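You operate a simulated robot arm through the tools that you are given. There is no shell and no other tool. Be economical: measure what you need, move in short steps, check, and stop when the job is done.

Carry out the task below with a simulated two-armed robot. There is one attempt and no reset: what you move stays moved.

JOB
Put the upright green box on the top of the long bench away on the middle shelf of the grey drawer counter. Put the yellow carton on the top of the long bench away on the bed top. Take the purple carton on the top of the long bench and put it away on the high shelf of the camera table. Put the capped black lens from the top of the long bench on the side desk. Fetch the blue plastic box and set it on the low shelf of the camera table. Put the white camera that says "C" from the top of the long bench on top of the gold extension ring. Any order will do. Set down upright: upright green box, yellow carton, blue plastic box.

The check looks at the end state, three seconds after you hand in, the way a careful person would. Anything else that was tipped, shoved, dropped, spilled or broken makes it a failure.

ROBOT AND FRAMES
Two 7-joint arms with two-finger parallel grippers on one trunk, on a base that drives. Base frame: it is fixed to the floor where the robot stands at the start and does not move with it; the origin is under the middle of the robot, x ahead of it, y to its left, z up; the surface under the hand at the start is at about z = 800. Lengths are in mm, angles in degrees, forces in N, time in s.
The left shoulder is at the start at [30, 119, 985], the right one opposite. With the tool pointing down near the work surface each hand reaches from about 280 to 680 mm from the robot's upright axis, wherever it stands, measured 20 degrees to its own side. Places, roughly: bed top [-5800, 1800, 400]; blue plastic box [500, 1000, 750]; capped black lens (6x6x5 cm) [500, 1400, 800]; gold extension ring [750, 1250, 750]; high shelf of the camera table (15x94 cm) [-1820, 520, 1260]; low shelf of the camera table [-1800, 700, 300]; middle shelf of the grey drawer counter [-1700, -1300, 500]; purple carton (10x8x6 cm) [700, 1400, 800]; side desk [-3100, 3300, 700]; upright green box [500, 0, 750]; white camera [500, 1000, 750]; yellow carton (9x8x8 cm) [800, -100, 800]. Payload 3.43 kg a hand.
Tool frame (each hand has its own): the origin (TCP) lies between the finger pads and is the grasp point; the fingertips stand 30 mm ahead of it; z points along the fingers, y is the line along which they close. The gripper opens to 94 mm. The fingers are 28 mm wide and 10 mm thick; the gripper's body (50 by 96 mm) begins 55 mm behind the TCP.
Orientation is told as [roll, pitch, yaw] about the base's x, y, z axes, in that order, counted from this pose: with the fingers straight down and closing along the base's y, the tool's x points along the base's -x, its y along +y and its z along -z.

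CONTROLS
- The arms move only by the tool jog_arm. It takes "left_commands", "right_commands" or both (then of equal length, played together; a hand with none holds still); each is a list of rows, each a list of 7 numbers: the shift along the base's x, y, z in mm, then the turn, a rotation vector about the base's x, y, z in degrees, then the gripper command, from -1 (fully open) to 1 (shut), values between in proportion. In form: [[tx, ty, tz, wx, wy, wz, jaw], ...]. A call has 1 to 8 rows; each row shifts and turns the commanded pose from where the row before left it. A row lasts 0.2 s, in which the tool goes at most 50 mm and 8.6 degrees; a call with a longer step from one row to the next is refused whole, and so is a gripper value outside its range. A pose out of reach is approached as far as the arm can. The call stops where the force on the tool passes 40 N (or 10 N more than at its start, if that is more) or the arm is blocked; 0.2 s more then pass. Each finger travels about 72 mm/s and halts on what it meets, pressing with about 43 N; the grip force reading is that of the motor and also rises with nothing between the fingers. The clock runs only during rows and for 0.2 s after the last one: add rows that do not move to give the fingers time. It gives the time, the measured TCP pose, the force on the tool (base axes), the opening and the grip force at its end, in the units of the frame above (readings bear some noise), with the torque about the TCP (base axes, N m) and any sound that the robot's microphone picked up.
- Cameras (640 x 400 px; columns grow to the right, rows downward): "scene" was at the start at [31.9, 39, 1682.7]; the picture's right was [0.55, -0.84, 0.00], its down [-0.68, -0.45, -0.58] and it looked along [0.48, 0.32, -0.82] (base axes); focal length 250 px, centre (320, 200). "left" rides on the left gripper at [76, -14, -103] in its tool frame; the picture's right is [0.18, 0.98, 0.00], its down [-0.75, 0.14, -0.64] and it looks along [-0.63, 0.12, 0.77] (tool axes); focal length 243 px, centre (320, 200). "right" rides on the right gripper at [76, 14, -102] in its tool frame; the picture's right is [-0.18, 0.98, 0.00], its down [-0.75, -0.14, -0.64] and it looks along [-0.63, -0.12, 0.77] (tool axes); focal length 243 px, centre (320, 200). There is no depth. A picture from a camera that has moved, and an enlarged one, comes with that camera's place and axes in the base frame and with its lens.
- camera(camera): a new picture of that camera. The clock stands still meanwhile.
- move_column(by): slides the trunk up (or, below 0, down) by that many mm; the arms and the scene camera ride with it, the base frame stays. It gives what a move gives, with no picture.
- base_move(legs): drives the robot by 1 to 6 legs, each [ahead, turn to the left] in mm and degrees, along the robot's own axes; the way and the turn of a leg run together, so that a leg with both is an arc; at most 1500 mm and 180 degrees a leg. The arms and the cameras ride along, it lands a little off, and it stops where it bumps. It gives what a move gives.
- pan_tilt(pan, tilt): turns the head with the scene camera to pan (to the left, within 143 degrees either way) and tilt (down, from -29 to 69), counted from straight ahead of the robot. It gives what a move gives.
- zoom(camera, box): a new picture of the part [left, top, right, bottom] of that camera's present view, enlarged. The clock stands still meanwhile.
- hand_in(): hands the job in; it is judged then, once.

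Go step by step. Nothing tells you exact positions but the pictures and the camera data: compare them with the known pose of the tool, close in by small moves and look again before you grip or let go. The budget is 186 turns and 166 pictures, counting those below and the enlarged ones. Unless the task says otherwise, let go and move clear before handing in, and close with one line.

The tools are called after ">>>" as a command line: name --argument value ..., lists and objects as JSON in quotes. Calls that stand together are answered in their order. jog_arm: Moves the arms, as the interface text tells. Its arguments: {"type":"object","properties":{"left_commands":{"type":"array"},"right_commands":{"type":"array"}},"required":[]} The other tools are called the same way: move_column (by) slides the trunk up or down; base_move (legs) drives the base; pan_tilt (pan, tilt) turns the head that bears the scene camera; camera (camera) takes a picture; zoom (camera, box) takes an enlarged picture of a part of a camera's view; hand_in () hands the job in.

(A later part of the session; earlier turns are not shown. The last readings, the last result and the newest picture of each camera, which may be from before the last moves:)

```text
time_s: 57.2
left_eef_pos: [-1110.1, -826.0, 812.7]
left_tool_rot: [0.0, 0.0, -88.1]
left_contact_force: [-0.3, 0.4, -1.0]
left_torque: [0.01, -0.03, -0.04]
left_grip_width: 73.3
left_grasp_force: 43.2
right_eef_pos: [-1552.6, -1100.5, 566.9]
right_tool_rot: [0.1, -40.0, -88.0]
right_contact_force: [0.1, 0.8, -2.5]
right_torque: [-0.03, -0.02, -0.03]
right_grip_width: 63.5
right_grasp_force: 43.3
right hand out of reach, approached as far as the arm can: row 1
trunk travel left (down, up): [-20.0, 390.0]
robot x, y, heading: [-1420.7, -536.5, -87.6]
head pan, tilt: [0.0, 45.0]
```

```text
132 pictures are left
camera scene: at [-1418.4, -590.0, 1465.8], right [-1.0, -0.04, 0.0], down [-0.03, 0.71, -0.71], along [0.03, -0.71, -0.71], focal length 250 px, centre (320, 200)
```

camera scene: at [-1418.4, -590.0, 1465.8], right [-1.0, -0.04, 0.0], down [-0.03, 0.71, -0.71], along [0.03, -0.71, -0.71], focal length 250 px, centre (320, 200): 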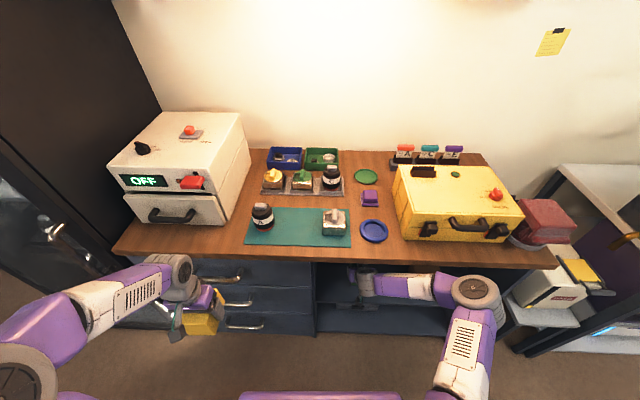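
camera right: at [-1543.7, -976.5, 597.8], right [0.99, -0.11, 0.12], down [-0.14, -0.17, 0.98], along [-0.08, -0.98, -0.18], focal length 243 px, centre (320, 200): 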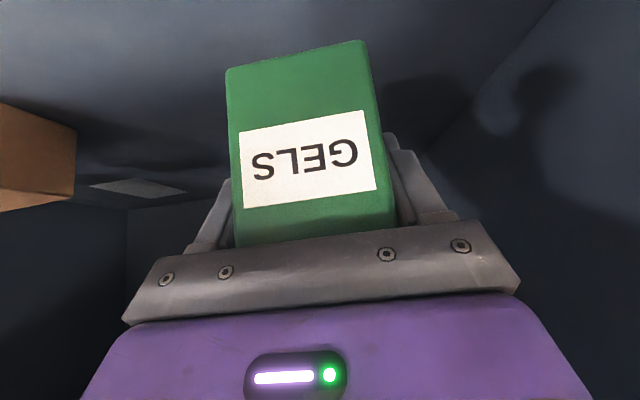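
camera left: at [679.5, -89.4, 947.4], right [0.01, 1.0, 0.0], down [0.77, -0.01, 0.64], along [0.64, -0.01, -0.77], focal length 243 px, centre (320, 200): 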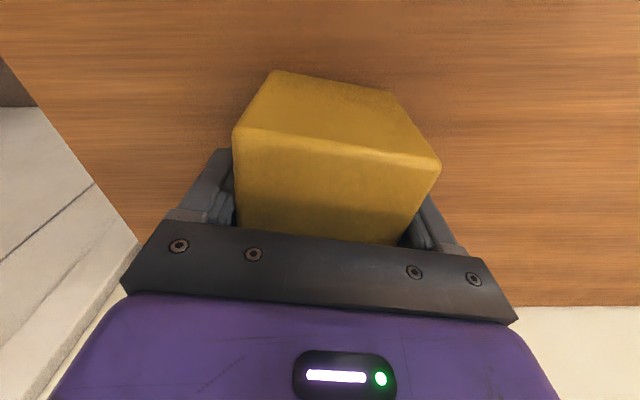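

The box is fully over the shelf. Lower gently until contact.

>>> jog_arm --right_commands '[[0, 0, -15, 0, 0, 0, 1], [0, 0, -15, 0, 0, 0, 1], [0, 0, -10, 0, 0, 0, 1], [0, 0, -6, 0, 0, 0, 1], [0, 0, -5, 0, 0, 0, 1], [0, 0, -4, 0, 0, 0, 1], [0, 0, -4, 0, 0, 0, 1], [0, 0, -4, 0, 0, 0, 1]]'

>>> camera --camera "right"

```text
time_s: 59.0
left_eef_pos: [-1111.1, -826.2, 814.3]
left_tool_rot: [0.0, -0.1, -88.2]
left_contact_force: [-0.4, 0.6, -1.7]
left_torque: [0.02, -0.03, 0.02]
left_grip_width: 73.8
left_grasp_force: 42.7
right_eef_pos: [-1555.4, -1099.8, 507.0]
right_tool_rot: [0.0, -40.1, -88.0]
right_contact_force: [-0.9, 3.4, 6.3]
right_torque: [-0.26, -0.1, -0.01]
right_grip_width: 63.8
right_grasp_force: 42.9
trunk travel left (down, up): [-20.0, 390.0]
robot x, y, heading: [-1421.2, -538.8, -87.6]
head pan, tilt: [0.0, 45.0]
```

```text
131 pictures are left
camera right: at [-1546.4, -975.8, 536.5], right [0.99, -0.11, 0.12], down [-0.14, -0.17, 0.98], along [-0.08, -0.98, -0.18], focal length 243 px, centre (320, 200)
```

right: 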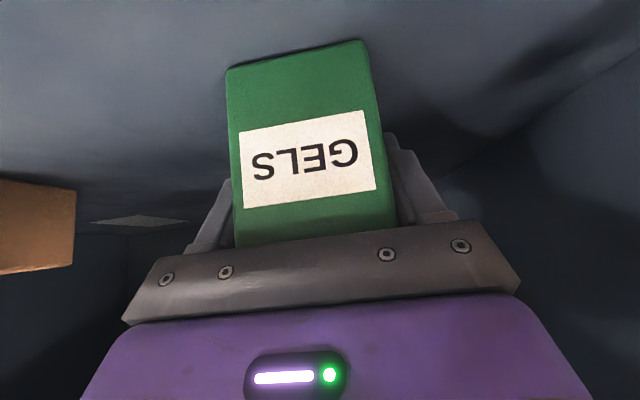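

Contact at z≈507, as expected. Open and retreat along the tool axis.

>>> jog_arm --right_commands '[[0, 0, 0, 0, 0, 0, 0], [0, 0, 0, 0, 0, 0, -1], [0, 0, 0, 0, 0, 0, -1], [0, 13, 15, 0, 0, 0, -1], [0, 25, 28, 0, 0, 0, -1], [0, 30, 25, 0, 0, 0, -1], [0, 40, 10, 0, 0, 0, -1], [0, 40, 0, 0, 0, 0, -1]]'

>>> camera --camera "right"

```text
time_s: 60.8
left_eef_pos: [-1109.2, -825.6, 814.2]
left_tool_rot: [-0.1, -0.1, -88.2]
left_contact_force: [-0.1, 0.3, -0.8]
left_torque: [-0.05, 0.03, -0.04]
left_grip_width: 74.0
left_grasp_force: 42.7
right_eef_pos: [-1558.7, -952.3, 584.0]
right_tool_rot: [-0.1, -40.0, -88.1]
right_contact_force: [0.1, 0.4, 0.0]
right_torque: [0.0, -0.02, 0.0]
right_grip_width: 94.1
right_grasp_force: 0.1
trunk travel left (down, up): [-20.0, 390.0]
robot x, y, heading: [-1422.5, -535.7, -87.8]
head pan, tilt: [0.0, 45.0]
```

```text
130 pictures are left
camera right: at [-1548.6, -829.1, 613.2], right [0.99, -0.11, 0.12], down [-0.14, -0.17, 0.98], along [-0.08, -0.98, -0.18], focal length 243 px, centre (320, 200)
```

right: 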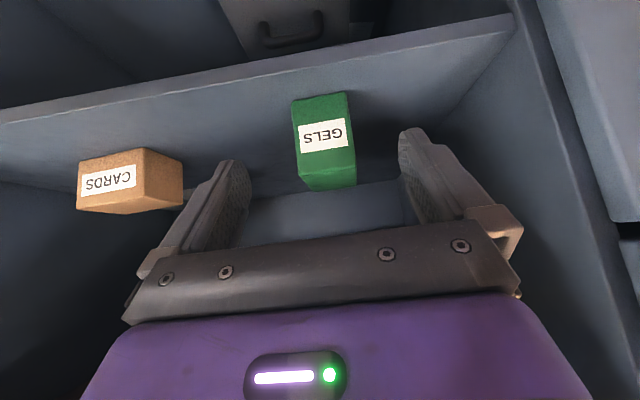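

Green box stands upright on the shelf. I retract and straighten the right hand, back off, and turn toward the far side of the room to bring the yellow carton to the bed.

>>> jog_arm --right_commands '[[0, 40, 0, 0, 0, 0, -1], [0, 30, 20, 8, 0.3, 0, -1], [0, 0, 40, 8, 0.3, 0, -1], [0, 0, 40, 8, 0.3, 0, -1], [0, 0, 40, 8, 0.3, 0, -1], [0, 0, 40, 8, 0.3, 0, -1]]'

>>> base_move --legs '[[-180, 0], [0, -92]]'

>>> pan_tilt --pan -15 --tilt 20

>>> camera --camera "scene"

```text
time_s: 62.2
left_eef_pos: [-1111.5, -826.4, 814.5]
left_tool_rot: [-0.1, 0.0, -88.0]
left_contact_force: [-0.5, 0.9, -0.5]
left_torque: [0.01, 0.0, 0.0]
left_grip_width: 73.9
left_grasp_force: 43.5
right_eef_pos: [-1554.3, -903.5, 762.6]
right_tool_rot: [0.0, 0.1, -88.0]
right_contact_force: [-0.2, -0.5, -0.6]
right_torque: [0.05, 0.02, -0.04]
right_grip_width: 94.1
right_grasp_force: 0.0
right hand out of reach, approached as far as the arm can: row 1
trunk travel left (down, up): [-20.0, 390.0]
robot x, y, heading: [-1421.4, -539.3, -87.7]
head pan, tilt: [0.0, 45.0]
```

```text
time_s: 67.7
left_eef_pos: [-1739.7, -651.4, 814.3]
left_tool_rot: [0.0, 0.0, 177.8]
left_contact_force: [0.1, 0.3, -1.4]
left_torque: [-0.02, 0.0, 0.01]
left_grip_width: 73.9
left_grasp_force: 42.8
right_eef_pos: [-1783.8, -205.5, 761.7]
right_tool_rot: [-0.2, 0.1, 177.8]
right_contact_force: [0.7, -0.1, -0.6]
right_torque: [-0.05, -0.02, 0.01]
right_grip_width: 94.0
right_grasp_force: 0.1
trunk travel left (down, up): [-20.0, 390.0]
robot x, y, heading: [-1427.2, -360.3, 178.1]
head pan, tilt: [0.0, 45.0]
```

```text
time_s: 68.5
left_eef_pos: [-1739.6, -650.5, 814.2]
left_tool_rot: [0.0, -0.1, 177.8]
left_contact_force: [1.0, 0.6, -1.3]
left_torque: [-0.02, -0.04, 0.02]
left_grip_width: 73.9
left_grasp_force: 43.2
right_eef_pos: [-1785.0, -205.1, 761.6]
right_tool_rot: [-0.1, 0.1, 178.0]
right_contact_force: [-0.5, 0.2, 0.0]
right_torque: [0.03, -0.03, -0.01]
right_grip_width: 93.9
right_grasp_force: 0.1
trunk travel left (down, up): [-20.0, 390.0]
robot x, y, heading: [-1426.0, -361.9, 178.2]
head pan, tilt: [-15.0, 20.0]
```

```text
129 pictures are left
camera scene: at [-1486.7, -336.4, 1504.5], right [0.29, 0.96, 0.0], down [0.33, -0.1, -0.94], along [-0.9, 0.27, -0.34], focal length 250 px, centre (320, 200)
```

scene: 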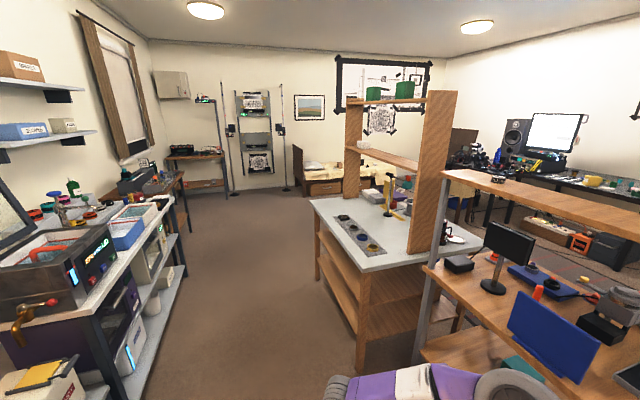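

The corridor between the wall benches (y≈-930) and the white table (y≈130) is clear. Drive down it past the tall shelf.

>>> base_move --legs '[[0, 3.4], [1500, 0], [1400, 0], [0, -70]]'

>>> pan_tilt --pan 20 --tilt 25

>>> camera --camera "scene"

```text
time_s: 85.9
left_eef_pos: [-4682.8, -288.9, 813.4]
left_tool_rot: [0.0, 0.0, 110.2]
left_contact_force: [0.0, 0.0, -0.9]
left_torque: [-0.01, -0.02, -0.02]
left_grip_width: 73.3
left_grasp_force: 43.1
right_eef_pos: [-4284.3, -76.4, 761.7]
right_tool_rot: [0.0, 0.0, 110.2]
right_contact_force: [0.3, -0.2, 0.2]
right_torque: [-0.01, -0.03, -0.02]
right_grip_width: 94.0
right_grasp_force: 0.0
trunk travel left (down, up): [-20.0, 390.0]
robot x, y, heading: [-4295.4, -461.9, 110.6]
head pan, tilt: [-15.0, 20.0]
```

```text
time_s: 86.9
left_eef_pos: [-4681.6, -290.3, 814.0]
left_tool_rot: [0.1, 0.0, 110.2]
left_contact_force: [0.5, -0.5, -1.0]
left_torque: [0.02, -0.02, 0.03]
left_grip_width: 73.8
left_grasp_force: 42.6
right_eef_pos: [-4285.0, -76.3, 761.7]
right_tool_rot: [-0.1, 0.1, 110.3]
right_contact_force: [-0.6, -0.2, 0.0]
right_torque: [-0.03, 0.01, -0.01]
right_grip_width: 94.0
right_grasp_force: 0.1
trunk travel left (down, up): [-20.0, 390.0]
robot x, y, heading: [-4298.2, -464.1, 110.8]
head pan, tilt: [20.0, 25.0]
```

```text
128 pictures are left
camera scene: at [-4343.1, -423.5, 1496.4], right [0.76, 0.65, 0.0], down [0.27, -0.32, -0.91], along [-0.59, 0.69, -0.42], focal length 250 px, centre (320, 200)
```

scene: 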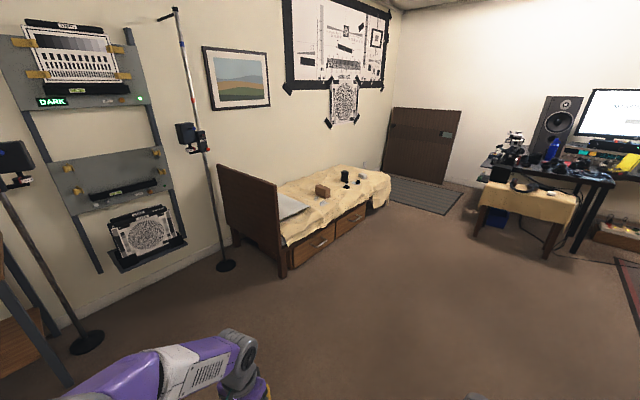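

Bed near edge x≈-5540 running y 600–2335; items on it lie at x<-5830. I'll drive to [-5150,1450] and face it.

>>> base_move --legs '[[0, 3.3], [1040, 0], [1050, 0], [0, 66]]'

>>> pan_tilt --pan 15 --tilt 45

>>> camera --camera "scene"

```text
time_s: 100.7
left_eef_pos: [-5492.7, 1137.9, 814.0]
left_tool_rot: [0.0, 0.0, 179.7]
left_contact_force: [0.2, -0.3, -1.6]
left_torque: [-0.02, 0.0, 0.01]
left_grip_width: 73.5
left_grasp_force: 42.9
right_eef_pos: [-5554.4, 1582.9, 761.5]
right_tool_rot: [-0.2, 0.1, 179.8]
right_contact_force: [-0.3, 0.3, -0.3]
right_torque: [0.01, -0.01, -0.01]
right_grip_width: 93.8
right_grasp_force: 0.0
trunk travel left (down, up): [-20.0, 390.0]
robot x, y, heading: [-5194.6, 1443.0, -180.0]
head pan, tilt: [20.0, 25.0]
```

```text
time_s: 101.5
left_eef_pos: [-5493.1, 1138.0, 812.8]
left_tool_rot: [0.0, -0.1, 179.8]
left_contact_force: [-0.2, -0.3, -1.2]
left_torque: [0.03, 0.0, 0.0]
left_grip_width: 73.7
left_grasp_force: 43.2
right_eef_pos: [-5554.3, 1583.4, 762.7]
right_tool_rot: [-0.2, 0.1, 179.9]
right_contact_force: [-0.3, 0.5, 0.3]
right_torque: [0.03, 0.02, -0.03]
right_grip_width: 94.0
right_grasp_force: 0.1
trunk travel left (down, up): [-20.0, 390.0]
robot x, y, heading: [-5196.6, 1439.4, -179.8]
head pan, tilt: [15.0, 45.0]
```

```text
127 pictures are left
camera scene: at [-5240.2, 1417.1, 1465.9], right [-0.26, 0.97, 0.0], down [0.68, 0.18, -0.71], along [-0.68, -0.18, -0.71], focal length 250 px, centre (320, 200)
```

scene: 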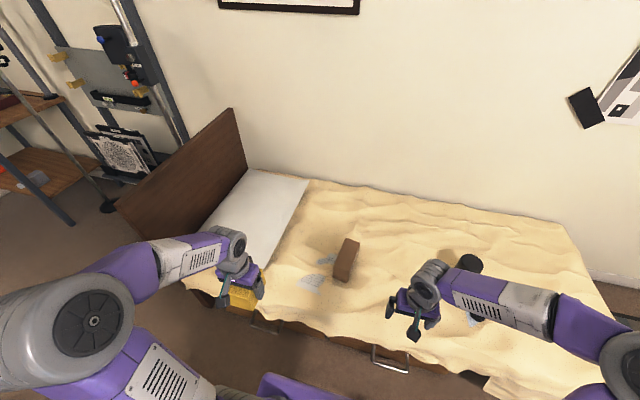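

The bed cover is slightly rumpled. I'll hover the carton over a free patch near [-5660,1115] and look with the left camera.

>>> jog_arm --left_commands '[[-42, -7, -20, 0, 0, 0, 1], [-42, -7, -20, 0, 0, 0, 1], [-42, -6, -30, 0, 0, 0, 1], [-42, -6, -40, 0, 0, 0, 1], [0, 0, -50, 0, 0, 0, 1]]'

>>> camera --camera "left"

>>> zoom --camera "scene" --box '[180, 180, 420, 340]'

```text
refused: row 3 steps farther than a row can; nothing moved
```

```text
126 pictures are left
camera left: at [-5417.7, 1152.8, 916.1], right [0.18, -0.98, 0.0], down [-0.75, -0.14, 0.64], along [-0.63, -0.12, -0.77], focal length 243 px, centre (320, 200)
```

left: 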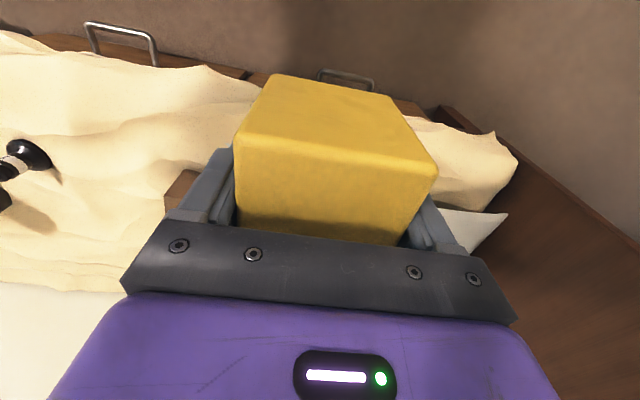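

```text
2.50 times, centred on (300, 260) of scene
camera zoom: at [-5240.2, 1417.1, 1465.9], right [-0.26, 0.97, 0.0], down [0.68, 0.18, -0.71], along [-0.68, -0.18, -0.71], focal length 626 px, centre (370, 50)
```

zoom: 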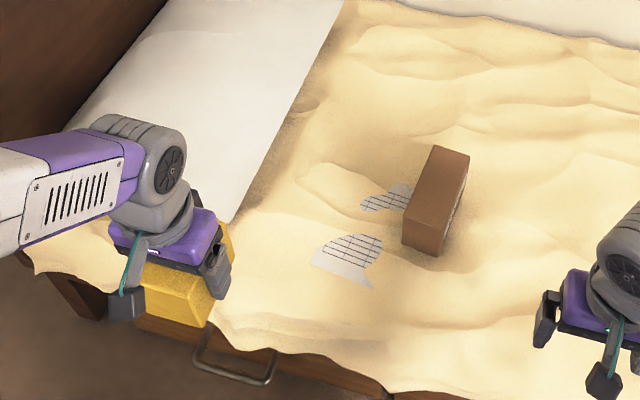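

Smooth patch at about [-5715,1120]. Move there in allowed steps.

>>> jog_arm --left_commands '[[-40, -4, -20, 0, 0, 0, 1], [-40, -4, -20, 0, 0, 0, 1], [-40, -4, -20, 0, 0, 0, 1], [-40, -3, -20, 0, 0, 0, 1], [-40, -3, -20, 0, 0, 0, 1], [-22, 0, -40, 0, 0, 0, 1], [0, 0, -45, 0, 0, 0, 1]]'

>>> camera --camera "left"

>>> zoom --camera "scene" --box '[180, 180, 420, 340]'

```text
time_s: 103.1
left_eef_pos: [-5713.3, 1118.9, 628.5]
left_tool_rot: [0.0, -0.1, 179.8]
left_contact_force: [0.6, -0.1, -1.1]
left_torque: [-0.01, -0.02, -0.01]
left_grip_width: 73.5
left_grasp_force: 43.0
right_eef_pos: [-5553.7, 1583.2, 763.2]
right_tool_rot: [-0.2, 0.1, 179.9]
right_contact_force: [0.1, -0.1, -0.3]
right_torque: [0.01, -0.02, -0.01]
right_grip_width: 93.8
right_grasp_force: 0.0
trunk travel left (down, up): [-20.0, 390.0]
robot x, y, heading: [-5191.1, 1437.6, -179.4]
head pan, tilt: [15.0, 45.0]
```

```text
124 pictures are left
camera left: at [-5638.5, 1134.6, 730.2], right [0.18, -0.98, 0.0], down [-0.75, -0.14, 0.64], along [-0.63, -0.12, -0.77], focal length 243 px, centre (320, 200)
```

left: 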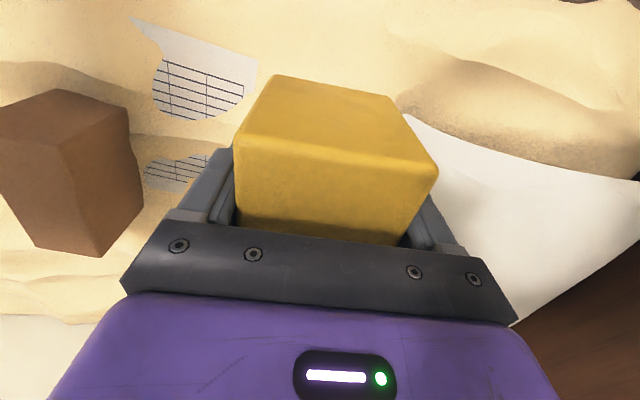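

```text
2.50 times, centred on (300, 260) of scene
camera zoom: at [-5240.5, 1416.9, 1465.8], right [-0.26, 0.97, 0.0], down [0.68, 0.18, -0.71], along [-0.68, -0.18, -0.71], focal length 626 px, centre (370, 50)
```

zoom: 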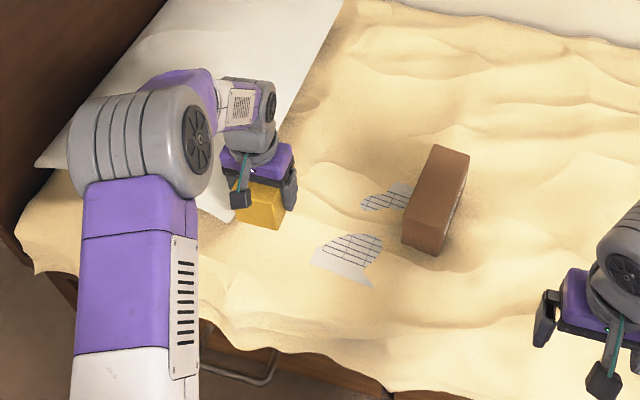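

Pillow edge is y<1020 there; shift slightly toward +y and lower gently.

>>> jog_arm --left_commands '[[10, 15, -30, 0, 0, 0, 1], [0, 0, -35, 0, 0, 0, 1], [0, 0, -25, 0, 0, 0, 1], [0, 0, -15, 0, 0, 0, 1], [0, 0, -10, 0, 0, 0, 1], [0, 0, -8, 0, 0, 0, 1], [0, 0, -6, 0, 0, 0, 1], [0, 0, -6, 0, 0, 0, 1]]'

>>> camera --camera "left"

```text
time_s: 104.9
left_eef_pos: [-5706.0, 1137.1, 494.3]
left_tool_rot: [0.1, -0.1, 179.8]
left_contact_force: [1.9, -0.6, 7.9]
left_torque: [0.08, 0.02, -0.02]
left_grip_width: 73.6
left_grasp_force: 42.4
right_eef_pos: [-5552.8, 1582.8, 762.4]
right_tool_rot: [0.0, 0.0, 179.9]
right_contact_force: [0.0, 1.3, 0.4]
right_torque: [-0.01, 0.01, 0.0]
right_grip_width: 94.1
right_grasp_force: 0.0
trunk travel left (down, up): [-20.0, 390.0]
robot x, y, heading: [-5193.5, 1438.8, -180.0]
head pan, tilt: [15.0, 45.0]
```

```text
122 pictures are left
camera left: at [-5630.5, 1150.7, 596.6], right [0.18, -0.98, 0.0], down [-0.75, -0.14, 0.64], along [-0.63, -0.12, -0.77], focal length 243 px, centre (320, 200)
```

left: 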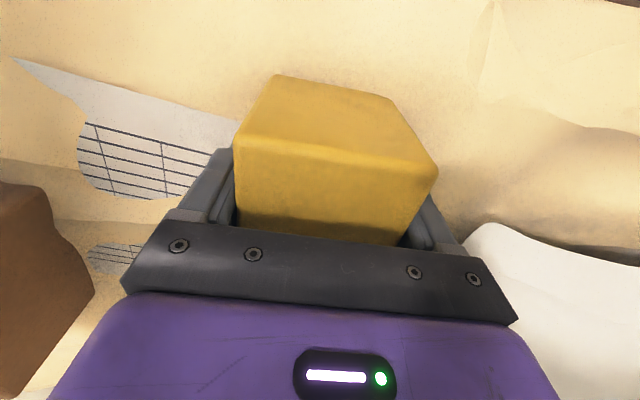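

Contact at z≈494 with 9 N. Press in a hair, release, and lift straight.

>>> jog_arm --left_commands '[[0, 0, -2, 0, 0, 0, 1], [0, 0, 0, 0, 0, 0, 0.2], [0, 0, 0, 0, 0, 0, -1], [0, 0, 0, 0, 0, 0, -1], [0, 0, 20, 0, 0, 0, -1], [0, 0, 40, 0, 0, 0, -1], [0, 0, 45, 0, 0, 0, -1], [0, 0, 45, 0, 0, 0, -1]]'

>>> camera --camera "left"

```text
time_s: 106.7
left_eef_pos: [-5704.4, 1135.3, 643.8]
left_tool_rot: [0.0, 0.1, 179.8]
left_contact_force: [1.6, 0.3, 0.5]
left_torque: [-0.02, 0.02, 0.0]
left_grip_width: 93.9
left_grasp_force: 0.1
right_eef_pos: [-5552.8, 1585.2, 762.2]
right_tool_rot: [-0.1, -0.1, 179.9]
right_contact_force: [0.0, 0.1, 0.3]
right_torque: [0.01, 0.02, 0.01]
right_grip_width: 94.1
right_grasp_force: 0.0
trunk travel left (down, up): [-20.0, 390.0]
robot x, y, heading: [-5190.5, 1442.0, -179.9]
head pan, tilt: [15.0, 45.0]
```

```text
121 pictures are left
camera left: at [-5629.6, 1149.4, 745.2], right [0.18, -0.98, 0.0], down [-0.75, -0.14, 0.64], along [-0.63, -0.12, -0.77], focal length 243 px, centre (320, 200)
```

left: 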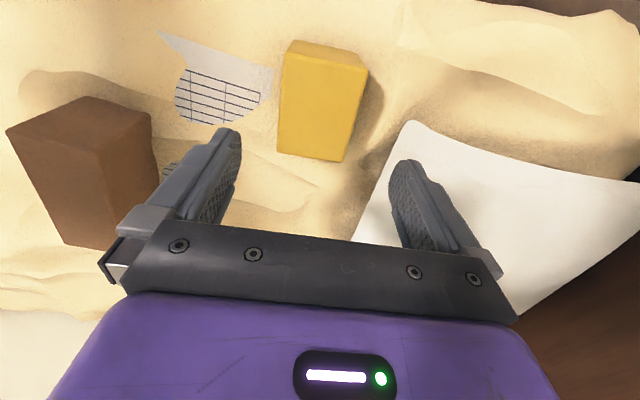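

The yellow carton stands upright on the bed. I retract, raise the trunk, and drive back along y≈1440 to the bench's left part.

>>> jog_arm --left_commands '[[40, 0, 20, 0, 0, 0, -1], [45, 0, 0, 0, 0, 0, -1], [45, 0, 0, 0, 0, 0, -1], [45, 0, 0, 0, 0, 0, -1], [30, 0, 0, 0, 0, 0, -1]]'

>>> move_column --by 230

>>> base_move --legs '[[-400, 0], [0, 180], [1300, 0]]'

>>> pan_tilt --pan 0 --tilt 15

>>> camera --camera "scene"

```text
time_s: 107.9
left_eef_pos: [-5500.8, 1136.7, 660.2]
left_tool_rot: [0.0, 0.0, 179.7]
left_contact_force: [0.0, -0.2, 0.5]
left_torque: [0.03, -0.02, -0.02]
left_grip_width: 93.8
left_grasp_force: 0.1
right_eef_pos: [-5553.3, 1583.4, 762.2]
right_tool_rot: [-0.2, 0.1, 179.9]
right_contact_force: [0.0, 0.1, 0.2]
right_torque: [-0.01, 0.01, -0.01]
right_grip_width: 94.1
right_grasp_force: 0.0
trunk travel left (down, up): [-20.0, 390.0]
robot x, y, heading: [-5191.3, 1440.5, -180.1]
head pan, tilt: [15.0, 45.0]
```

```text
time_s: 110.3
left_eef_pos: [-5502.6, 1135.7, 890.5]
left_tool_rot: [0.0, 0.1, 179.8]
left_contact_force: [0.1, 0.2, -0.2]
left_torque: [0.01, 0.03, 0.02]
left_grip_width: 94.4
left_grasp_force: 0.1
right_eef_pos: [-5552.3, 1583.6, 992.3]
right_tool_rot: [-0.1, 0.2, 179.9]
right_contact_force: [-1.1, 0.3, 0.1]
right_torque: [0.01, -0.01, -0.01]
right_grip_width: 94.1
right_grasp_force: 0.2
trunk travel left (down, up): [-250.0, 160.0]
robot x, y, heading: [-5194.1, 1441.5, -179.7]
head pan, tilt: [15.0, 45.0]
```

```text
time_s: 126.1
left_eef_pos: [-3190.1, 1675.3, 890.5]
left_tool_rot: [0.0, 0.0, -2.5]
left_contact_force: [0.5, -0.6, 0.5]
left_torque: [0.01, 0.01, 0.0]
left_grip_width: 93.9
left_grasp_force: 0.0
right_eef_pos: [-3156.0, 1225.6, 992.6]
right_tool_rot: [-0.1, 0.1, -2.3]
right_contact_force: [0.5, 0.4, -0.8]
right_torque: [0.01, 0.01, -0.04]
right_grip_width: 94.0
right_grasp_force: 0.0
trunk travel left (down, up): [-250.0, 160.0]
robot x, y, heading: [-3510.6, 1384.4, -2.3]
head pan, tilt: [15.0, 45.0]
```

```text
time_s: 127.1
left_eef_pos: [-3189.1, 1673.5, 890.4]
left_tool_rot: [0.0, -0.1, -2.3]
left_contact_force: [0.0, -0.1, 0.3]
left_torque: [0.01, -0.03, -0.01]
left_grip_width: 94.0
left_grasp_force: 0.0
right_eef_pos: [-3154.8, 1226.3, 993.1]
right_tool_rot: [-0.1, 0.2, -2.5]
right_contact_force: [-0.2, 0.4, 0.3]
right_torque: [0.0, -0.03, 0.04]
right_grip_width: 93.9
right_grasp_force: 0.0
trunk travel left (down, up): [-250.0, 160.0]
robot x, y, heading: [-3507.8, 1387.4, -2.3]
head pan, tilt: [0.0, 15.0]
```

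```text
120 pictures are left
camera scene: at [-3444.5, 1381.6, 1742.6], right [-0.04, -1.0, 0.0], down [-0.26, 0.01, -0.97], along [0.96, -0.04, -0.26], focal length 250 px, centre (320, 200)
```

scene: 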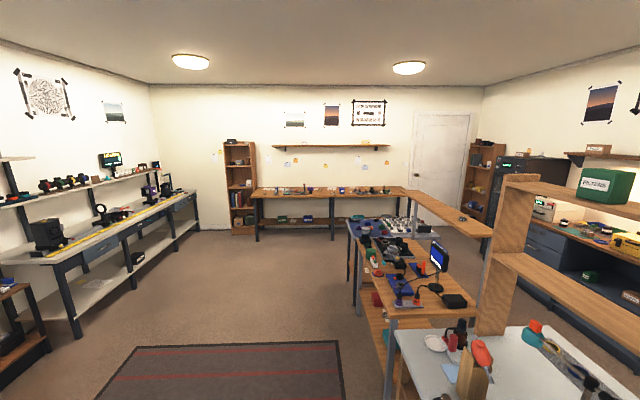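

Clear run ahead. Straighten and drive to about [-300,1390] to look at the bench's left part.

>>> base_move --legs '[[0, 2.3], [1500, 0], [1500, 0], [150, 0]]'

>>> pan_tilt --pan 0 --tilt 35

>>> camera --camera "scene"

>>> zoom --camera "scene" --box '[220, 120, 460, 270]'

```text
time_s: 142.9
left_eef_pos: [-67.7, 1796.0, 890.8]
left_tool_rot: [0.0, 0.0, 1.9]
left_contact_force: [0.4, -0.3, 0.0]
left_torque: [-0.01, -0.01, 0.03]
left_grip_width: 94.0
left_grasp_force: 0.2
right_eef_pos: [0.2, 1351.5, 992.5]
right_tool_rot: [-0.2, 0.1, 2.1]
right_contact_force: [-0.4, 0.1, -1.4]
right_torque: [0.03, 0.02, 0.02]
right_grip_width: 94.2
right_grasp_force: 0.0
trunk travel left (down, up): [-250.0, 160.0]
robot x, y, heading: [-364.4, 1479.5, 2.3]
head pan, tilt: [0.0, 15.0]
```

```text
time_s: 143.7
left_eef_pos: [-68.9, 1797.1, 890.5]
left_tool_rot: [-0.1, 0.1, 2.0]
left_contact_force: [-0.3, -0.2, 0.1]
left_torque: [0.04, -0.01, -0.01]
left_grip_width: 93.8
left_grasp_force: 0.0
right_eef_pos: [-0.7, 1352.1, 991.4]
right_tool_rot: [-0.2, 0.2, 2.1]
right_contact_force: [0.3, -0.8, 0.3]
right_torque: [-0.02, -0.04, -0.04]
right_grip_width: 94.1
right_grasp_force: 0.0
trunk travel left (down, up): [-250.0, 160.0]
robot x, y, heading: [-363.1, 1485.7, 2.3]
head pan, tilt: [0.0, 35.0]
```

```text
119 pictures are left
camera scene: at [-305.9, 1484.3, 1710.7], right [0.04, -1.0, 0.0], down [-0.57, -0.02, -0.82], along [0.82, 0.03, -0.57], focal length 250 px, centre (320, 200)
```

scene: 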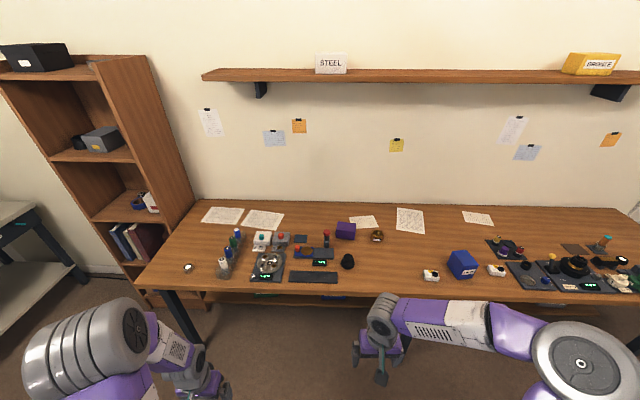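

```text
2.67 times, centred on (340, 195) of scene
camera zoom: at [-305.9, 1484.3, 1710.7], right [0.04, -1.0, 0.0], down [-0.57, -0.02, -0.82], along [0.82, 0.03, -0.57], focal length 668 px, centre (267, 213)
```

zoom: 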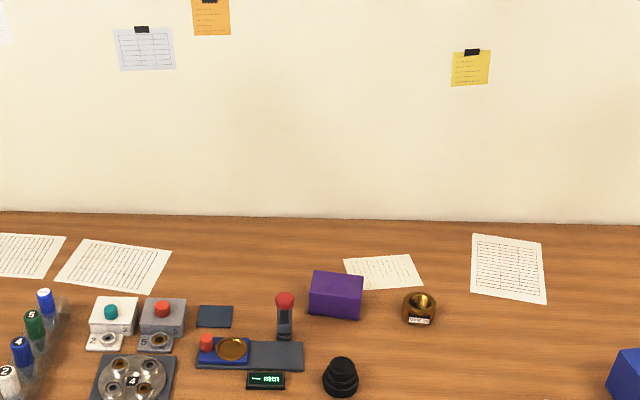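

Bench layout: purple ≈[651,1390], gold ring ≈[646,1227], lens ≈[472,1388], white cameras ≈[426,1023] and [466,718], blue ≈[467,880]. I zoom to read which camera bears "C".

>>> zoom --camera "scene" --box '[410, 235, 530, 295]'

>>> zoom --camera "scene" --box '[325, 210, 405, 280]'

```text
5.33 times, centred on (470, 265) of scene
camera zoom: at [-305.9, 1484.3, 1710.7], right [0.04, -1.0, 0.0], down [-0.57, -0.02, -0.82], along [0.82, 0.03, -0.57], focal length 1335 px, centre (-480, -147)
```

zoom: 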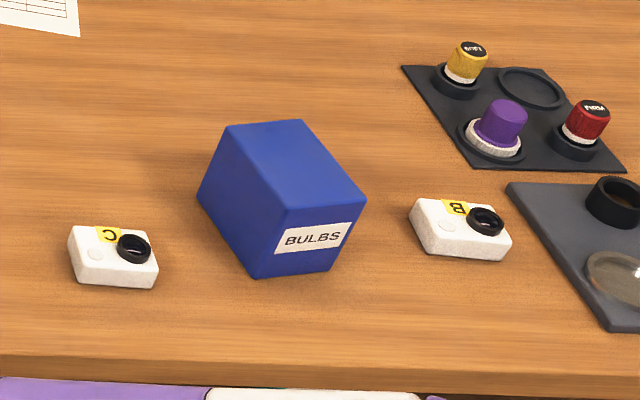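

```text
5.71 times, centred on (365, 245) of scene
camera zoom: at [-305.9, 1484.3, 1710.7], right [0.04, -1.0, 0.0], down [-0.57, -0.02, -0.82], along [0.82, 0.03, -0.57], focal length 1430 px, centre (63, -57)
```

zoom: 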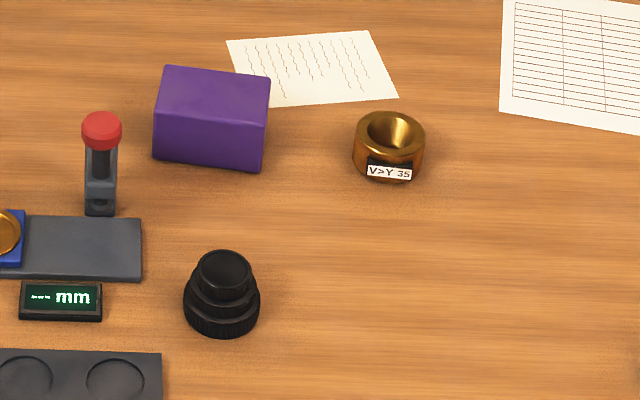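

Camera "C" is the left one at ≈[426,1023]. Raise the left hand for clearance, then drive up to the bench at about [100,1250].

>>> jog_arm --left_commands '[[0, 0, 45, 0, 0, 0, -1], [0, 0, 45, 0, 0, 0, -1], [0, 0, 45, 0, 0, 0, -1]]'

>>> base_move --legs '[[0, -29], [519, 0], [0, 27]]'

>>> pan_tilt --pan -10 --tilt 55

>>> camera --camera "scene"

>>> camera --camera "right"

```text
time_s: 144.5
left_eef_pos: [-71.2, 1794.2, 1023.2]
left_tool_rot: [0.0, -0.2, 2.0]
left_contact_force: [-0.8, -0.6, 1.4]
left_torque: [0.01, 0.03, -0.01]
left_grip_width: 94.0
left_grasp_force: 0.1
right_eef_pos: [0.1, 1350.7, 992.5]
right_tool_rot: [-0.1, 0.0, 2.1]
right_contact_force: [-0.2, -1.0, 0.2]
right_torque: [0.03, -0.01, -0.01]
right_grip_width: 93.8
right_grasp_force: 0.1
trunk travel left (down, up): [-250.0, 160.0]
robot x, y, heading: [-365.6, 1484.2, 2.2]
head pan, tilt: [0.0, 35.0]
```

```text
time_s: 150.3
left_eef_pos: [395.0, 1573.6, 1022.0]
left_tool_rot: [0.1, -0.1, 1.8]
left_contact_force: [-0.3, -0.1, 0.1]
left_torque: [-0.03, -0.02, 0.01]
left_grip_width: 94.0
left_grasp_force: 0.0
right_eef_pos: [463.8, 1128.9, 992.4]
right_tool_rot: [0.0, 0.0, 1.9]
right_contact_force: [-0.8, -0.4, 0.9]
right_torque: [0.0, 0.0, 0.01]
right_grip_width: 94.2
right_grasp_force: 0.1
trunk travel left (down, up): [-250.0, 160.0]
robot x, y, heading: [101.0, 1262.1, 2.1]
head pan, tilt: [0.0, 35.0]
```

```text
time_s: 151.1
left_eef_pos: [393.6, 1572.6, 1022.4]
left_tool_rot: [-0.1, 0.0, 1.8]
left_contact_force: [0.6, -0.6, -0.1]
left_torque: [0.04, 0.03, 0.02]
left_grip_width: 93.8
left_grasp_force: 0.2
right_eef_pos: [462.6, 1128.8, 991.8]
right_tool_rot: [-0.1, 0.1, 1.8]
right_contact_force: [-0.3, -0.6, 1.3]
right_torque: [-0.03, 0.03, -0.06]
right_grip_width: 94.0
right_grasp_force: 0.1
trunk travel left (down, up): [-250.0, 160.0]
robot x, y, heading: [97.9, 1261.8, 2.4]
head pan, tilt: [-10.0, 55.0]
```

```text
115 pictures are left
camera scene: at [141.7, 1250.4, 1682.5], right [-0.14, -0.99, 0.0], down [-0.81, 0.11, -0.57], along [0.57, -0.08, -0.82], focal length 250 px, centre (320, 200)
```

scene: 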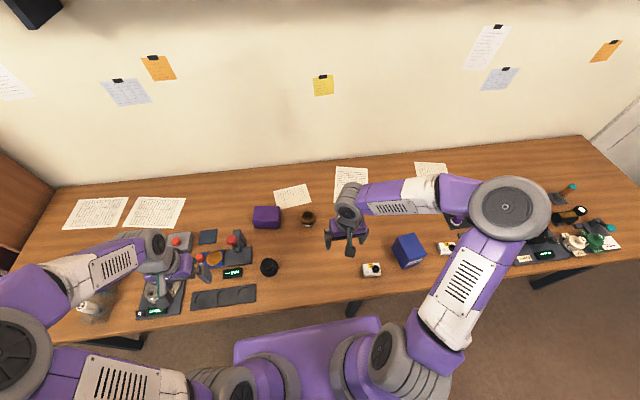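

```text
114 pictures are left
camera right: at [387.5, 1140.5, 1095.0], right [0.15, 0.99, 0.0], down [0.76, -0.12, 0.64], along [0.63, -0.1, -0.77], focal length 243 px, centre (320, 200)
```

right: 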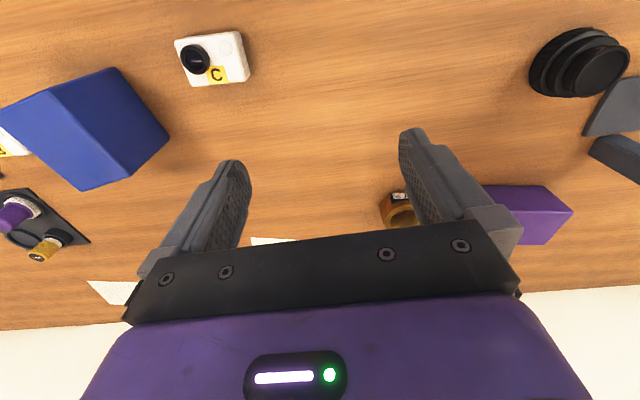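

A closer look at camera C and the ring, from both the scene and right camera.

>>> zoom --camera "right" --box '[150, 10, 280, 110]'

>>> zoom --camera "scene" --box '[340, 240, 410, 290]'

>>> zoom --camera "scene" --box '[240, 190, 340, 290]'

```text
4.00 times, centred on (215, 60) of right
camera zoom: at [387.5, 1140.5, 1095.0], right [0.15, 0.99, 0.0], down [0.76, -0.12, 0.64], along [0.63, -0.1, -0.77], focal length 970 px, centre (740, 760)
```

zoom: 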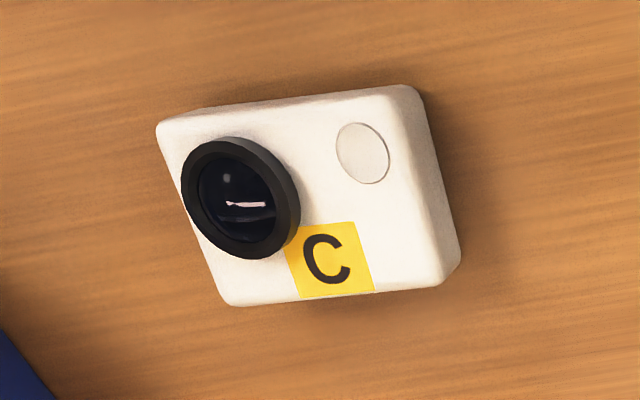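

```text
8.00 times, centred on (375, 265) of scene
camera zoom: at [141.7, 1250.4, 1682.5], right [-0.14, -0.99, 0.0], down [-0.81, 0.11, -0.57], along [0.57, -0.08, -0.82], focal length 2003 px, centre (-120, -320)
```

zoom: 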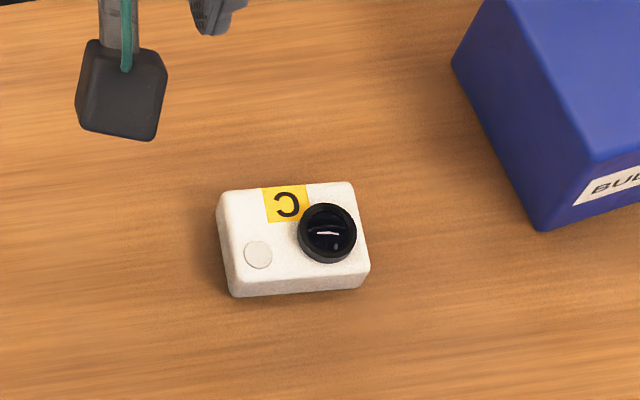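

```text
4.00 times, centred on (290, 240) of scene
camera zoom: at [141.7, 1250.4, 1682.5], right [-0.14, -0.99, 0.0], down [-0.81, 0.11, -0.57], along [0.57, -0.08, -0.82], focal length 1001 px, centre (440, 40)
```

zoom: 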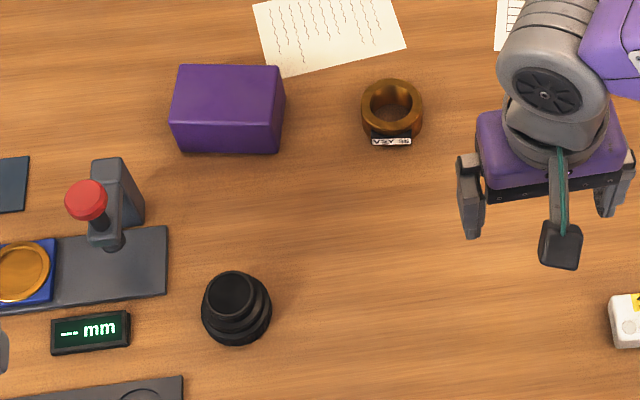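

Camera C lies lens-up: footprint ≈61(y)×41(x), centre [420.5,1028], top z≈826. Ring: centre ≈[660,1226], top z≈835, Ø60. Move the right hand over camera C and verify.

>>> jog_arm --right_commands '[[-14, -34, -20, 0, 0, -1.6, -1], [-14, -34, -30, 0, 0, -1.6, -1], [-14, -33, -32, 0, 0, -1.5, -1], [0, 0, 0, 0, 0, 0, -1]]'

>>> camera --camera "right"

```text
time_s: 152.1
left_eef_pos: [394.6, 1573.7, 1022.7]
left_tool_rot: [0.0, 0.1, 1.8]
left_contact_force: [-0.1, 1.0, 0.1]
left_torque: [0.01, 0.02, -0.03]
left_grip_width: 93.6
left_grasp_force: 0.0
right_eef_pos: [418.9, 1028.7, 909.2]
right_tool_rot: [-0.1, 0.1, -2.9]
right_contact_force: [0.3, 0.4, -1.0]
right_torque: [-0.01, -0.01, -0.01]
right_grip_width: 94.0
right_grasp_force: 0.1
trunk travel left (down, up): [-250.0, 160.0]
robot x, y, heading: [101.0, 1259.9, 1.9]
head pan, tilt: [-10.0, 55.0]
```

```text
110 pictures are left
camera right: at [343.8, 1045.5, 1011.4], right [0.23, 0.97, 0.0], down [0.75, -0.18, 0.64], along [0.62, -0.15, -0.77], focal length 243 px, centre (320, 200)
```

right: 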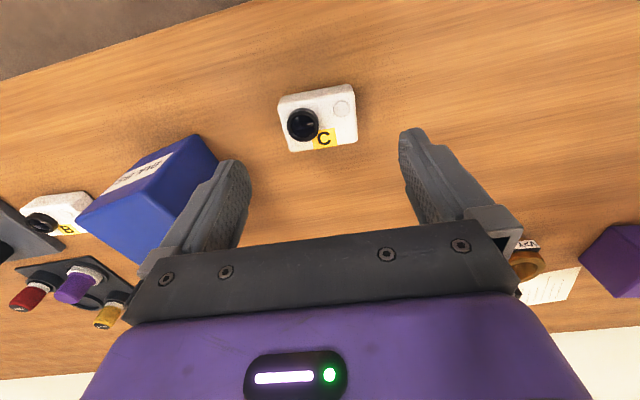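

Alignment is good (within ~3 mm). Partly close for clearance from the blue box, descend, and grip.

>>> jog_arm --right_commands '[[-1, -1, -25, 0, 0, 0, -0.65], [0, 0, -25, 0, 0, 0, -0.65], [0, 0, -20, 0, 0, 0, -0.65], [0, 0, -6, 0, 0, 0, -0.65], [0, 0, 0, 0, 0, 0, 0], [0, 0, 0, 0, 0, 0, 1], [0, 0, 0, 0, 0, 0, 1]]'

>>> camera --camera "right"

```text
time_s: 153.7
left_eef_pos: [395.5, 1573.1, 1023.7]
left_tool_rot: [0.0, -0.1, 1.7]
left_contact_force: [0.2, -0.2, -0.7]
left_torque: [-0.01, 0.01, 0.01]
left_grip_width: 94.0
left_grasp_force: 0.0
right_eef_pos: [419.1, 1028.8, 832.1]
right_tool_rot: [0.0, 0.1, -2.8]
right_contact_force: [0.0, -1.6, -0.5]
right_torque: [-0.01, 0.0, -0.03]
right_grip_width: 59.0
right_grasp_force: 43.3
trunk travel left (down, up): [-250.0, 160.0]
robot x, y, heading: [97.2, 1257.9, 2.2]
head pan, tilt: [-10.0, 55.0]
```

```text
109 pictures are left
camera right: at [344.0, 1045.1, 935.9], right [0.23, 0.97, 0.0], down [0.75, -0.18, 0.64], along [0.62, -0.15, -0.77], focal length 243 px, centre (320, 200)
```

right: 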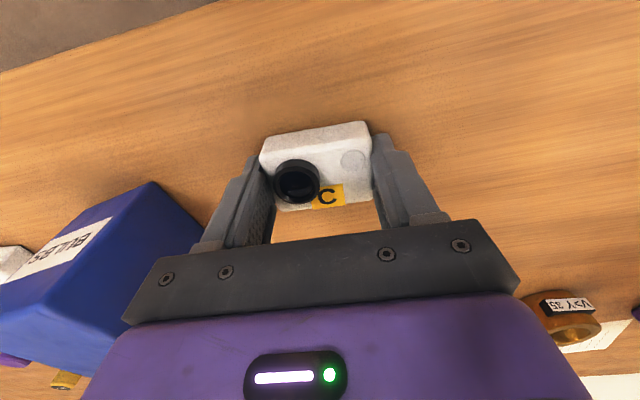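

Camera C is held (59 mm). Lift and carry it over the ring.

>>> jog_arm --right_commands '[[0, 0, 25, 0, 0, 0, 1], [0, 0, 45, 0, 0, 0, 1], [0, 0, 30, 0, 0, 0, 1]]'

>>> jog_arm --right_commands '[[34, 28, 0, 0, 0, 0, 1], [34, 28, 0, 0, 0, 0, 1], [34, 28, 0, 0, 0, 0, 1], [34, 28, 0, 0, 0, 0, 1], [34, 28, 0, 0, 0, 0, 1], [34, 28, 0, 0, 0, 0, 1], [36, 29, 0, 0, 0, 0, 1]]'

>>> camera --camera "right"

>>> zoom --camera "scene" --box '[260, 170, 360, 250]'

```text
time_s: 154.5
left_eef_pos: [394.4, 1572.5, 1023.1]
left_tool_rot: [0.0, -0.1, 1.8]
left_contact_force: [0.4, 0.4, 0.8]
left_torque: [0.01, 0.01, 0.0]
left_grip_width: 93.8
left_grasp_force: 0.1
right_eef_pos: [420.4, 1028.0, 935.9]
right_tool_rot: [-0.1, 0.1, -2.7]
right_contact_force: [-0.2, -0.4, -1.0]
right_torque: [0.03, 0.02, -0.02]
right_grip_width: 58.9
right_grasp_force: 42.9
trunk travel left (down, up): [-250.0, 160.0]
robot x, y, heading: [99.8, 1263.2, 2.0]
head pan, tilt: [-10.0, 55.0]
```

```text
time_s: 156.1
left_eef_pos: [395.1, 1574.1, 1021.8]
left_tool_rot: [0.0, 0.1, 1.8]
left_contact_force: [0.1, 0.5, -0.2]
left_torque: [-0.03, 0.02, 0.03]
left_grip_width: 93.9
left_grasp_force: 0.0
right_eef_pos: [663.1, 1225.9, 936.3]
right_tool_rot: [-0.1, 0.2, -2.9]
right_contact_force: [0.4, -0.2, -0.9]
right_torque: [-0.02, 0.04, 0.0]
right_grip_width: 58.8
right_grasp_force: 43.4
trunk travel left (down, up): [-250.0, 160.0]
robot x, y, heading: [101.7, 1263.1, 2.1]
head pan, tilt: [-10.0, 55.0]
```

```text
108 pictures are left
camera right: at [588.0, 1242.4, 1038.5], right [0.23, 0.97, 0.0], down [0.75, -0.18, 0.64], along [0.62, -0.15, -0.77], focal length 243 px, centre (320, 200)
```

right: 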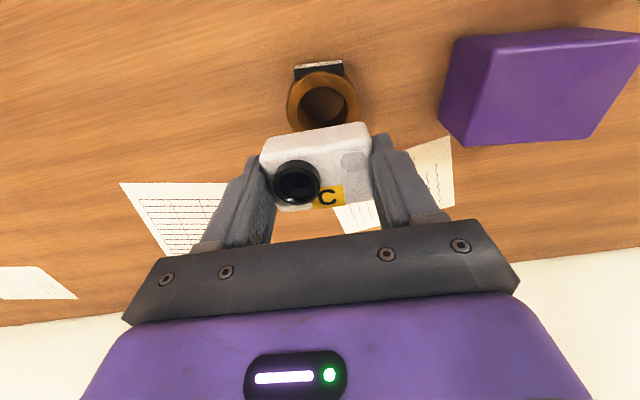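

```text
5.00 times, centred on (310, 210) of scene
camera zoom: at [142.8, 1251.6, 1682.4], right [-0.14, -0.99, 0.0], down [-0.81, 0.11, -0.57], along [0.57, -0.08, -0.82], focal length 1252 px, centre (370, 150)
```

zoom: 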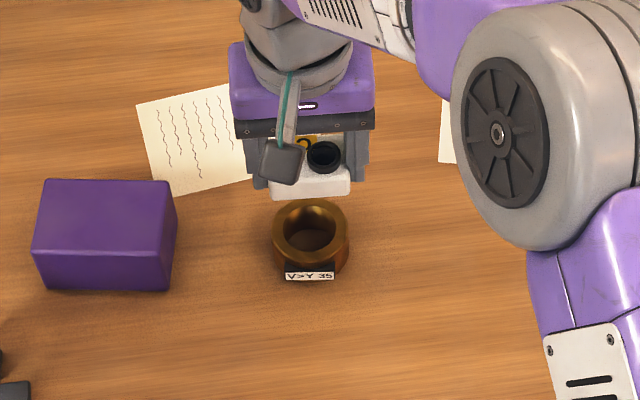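

Averaging the views, the target TCP is ≈[659.5,1228]. Lower gently onto the ring.

>>> jog_arm --right_commands '[[-3, 2, -20, 0, 0, 0, 1], [0, 0, -20, 0, 0, 0, 1], [0, 0, -14, 0, 0, 0, 1], [0, 0, -4, 0, 0, 0, 1], [0, 0, 0, 0, 0, 0, 1]]'

>>> camera --camera "right"

>>> zoom --camera "scene" --box '[280, 180, 350, 240]'

```text
time_s: 157.3
left_eef_pos: [395.0, 1573.0, 1022.6]
left_tool_rot: [0.0, 0.0, 1.8]
left_contact_force: [-0.8, 1.2, 1.0]
left_torque: [0.0, 0.02, -0.03]
left_grip_width: 93.8
left_grasp_force: 0.0
right_eef_pos: [659.1, 1226.7, 876.3]
right_tool_rot: [-0.1, 0.2, -2.8]
right_contact_force: [-0.4, -0.1, -1.2]
right_torque: [0.03, 0.0, -0.01]
right_grip_width: 59.1
right_grasp_force: 43.4
trunk travel left (down, up): [-250.0, 160.0]
robot x, y, heading: [102.1, 1260.7, 2.2]
head pan, tilt: [-10.0, 55.0]
```

```text
106 pictures are left
camera right: at [583.1, 1243.5, 978.6], right [0.23, 0.97, 0.0], down [0.75, -0.18, 0.64], along [0.62, -0.15, -0.77], focal length 243 px, centre (320, 200)
```

right: 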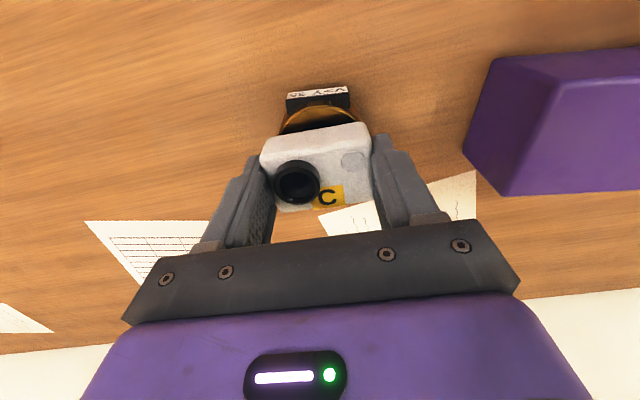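

```text
6.67 times, centred on (315, 210) of scene
camera zoom: at [141.8, 1250.4, 1682.4], right [-0.14, -0.99, 0.0], down [-0.81, 0.11, -0.57], along [0.57, -0.08, -0.82], focal length 1669 px, centre (353, 133)
```

zoom: 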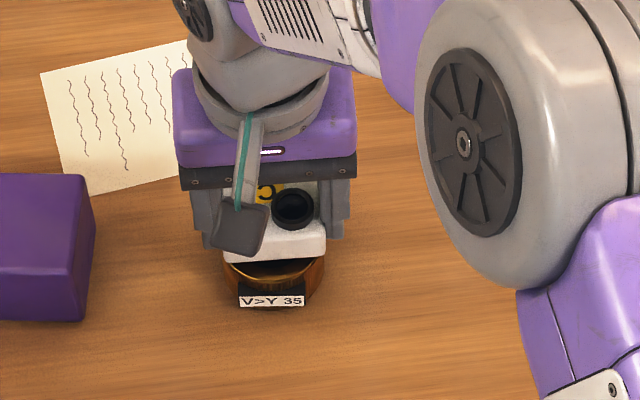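

y matches and the ring's front shows about 11 mm, as expected. Lower the last millimetres to contact.

>>> jog_arm --right_commands '[[-1, 0, -3, 0, 0, 0, 1], [0, 0, -3, 0, 0, 0, 1], [0, 0, -2, 0, 0, 0, 1], [0, 0, -2, 0, 0, 0, 1]]'

```text
time_s: 158.3
left_eef_pos: [393.4, 1573.4, 1023.8]
left_tool_rot: [0.0, -0.1, 1.8]
left_contact_force: [-0.1, -0.7, -0.5]
left_torque: [0.0, -0.04, 0.02]
left_grip_width: 94.0
left_grasp_force: 0.1
right_eef_pos: [657.3, 1227.6, 867.2]
right_tool_rot: [0.0, -0.1, -2.8]
right_contact_force: [-1.5, -0.3, 11.6]
right_torque: [0.18, 0.13, 0.04]
right_grip_width: 59.3
right_grasp_force: 43.2
trunk travel left (down, up): [-250.0, 160.0]
robot x, y, heading: [97.8, 1259.3, 2.0]
head pan, tilt: [-10.0, 55.0]
```

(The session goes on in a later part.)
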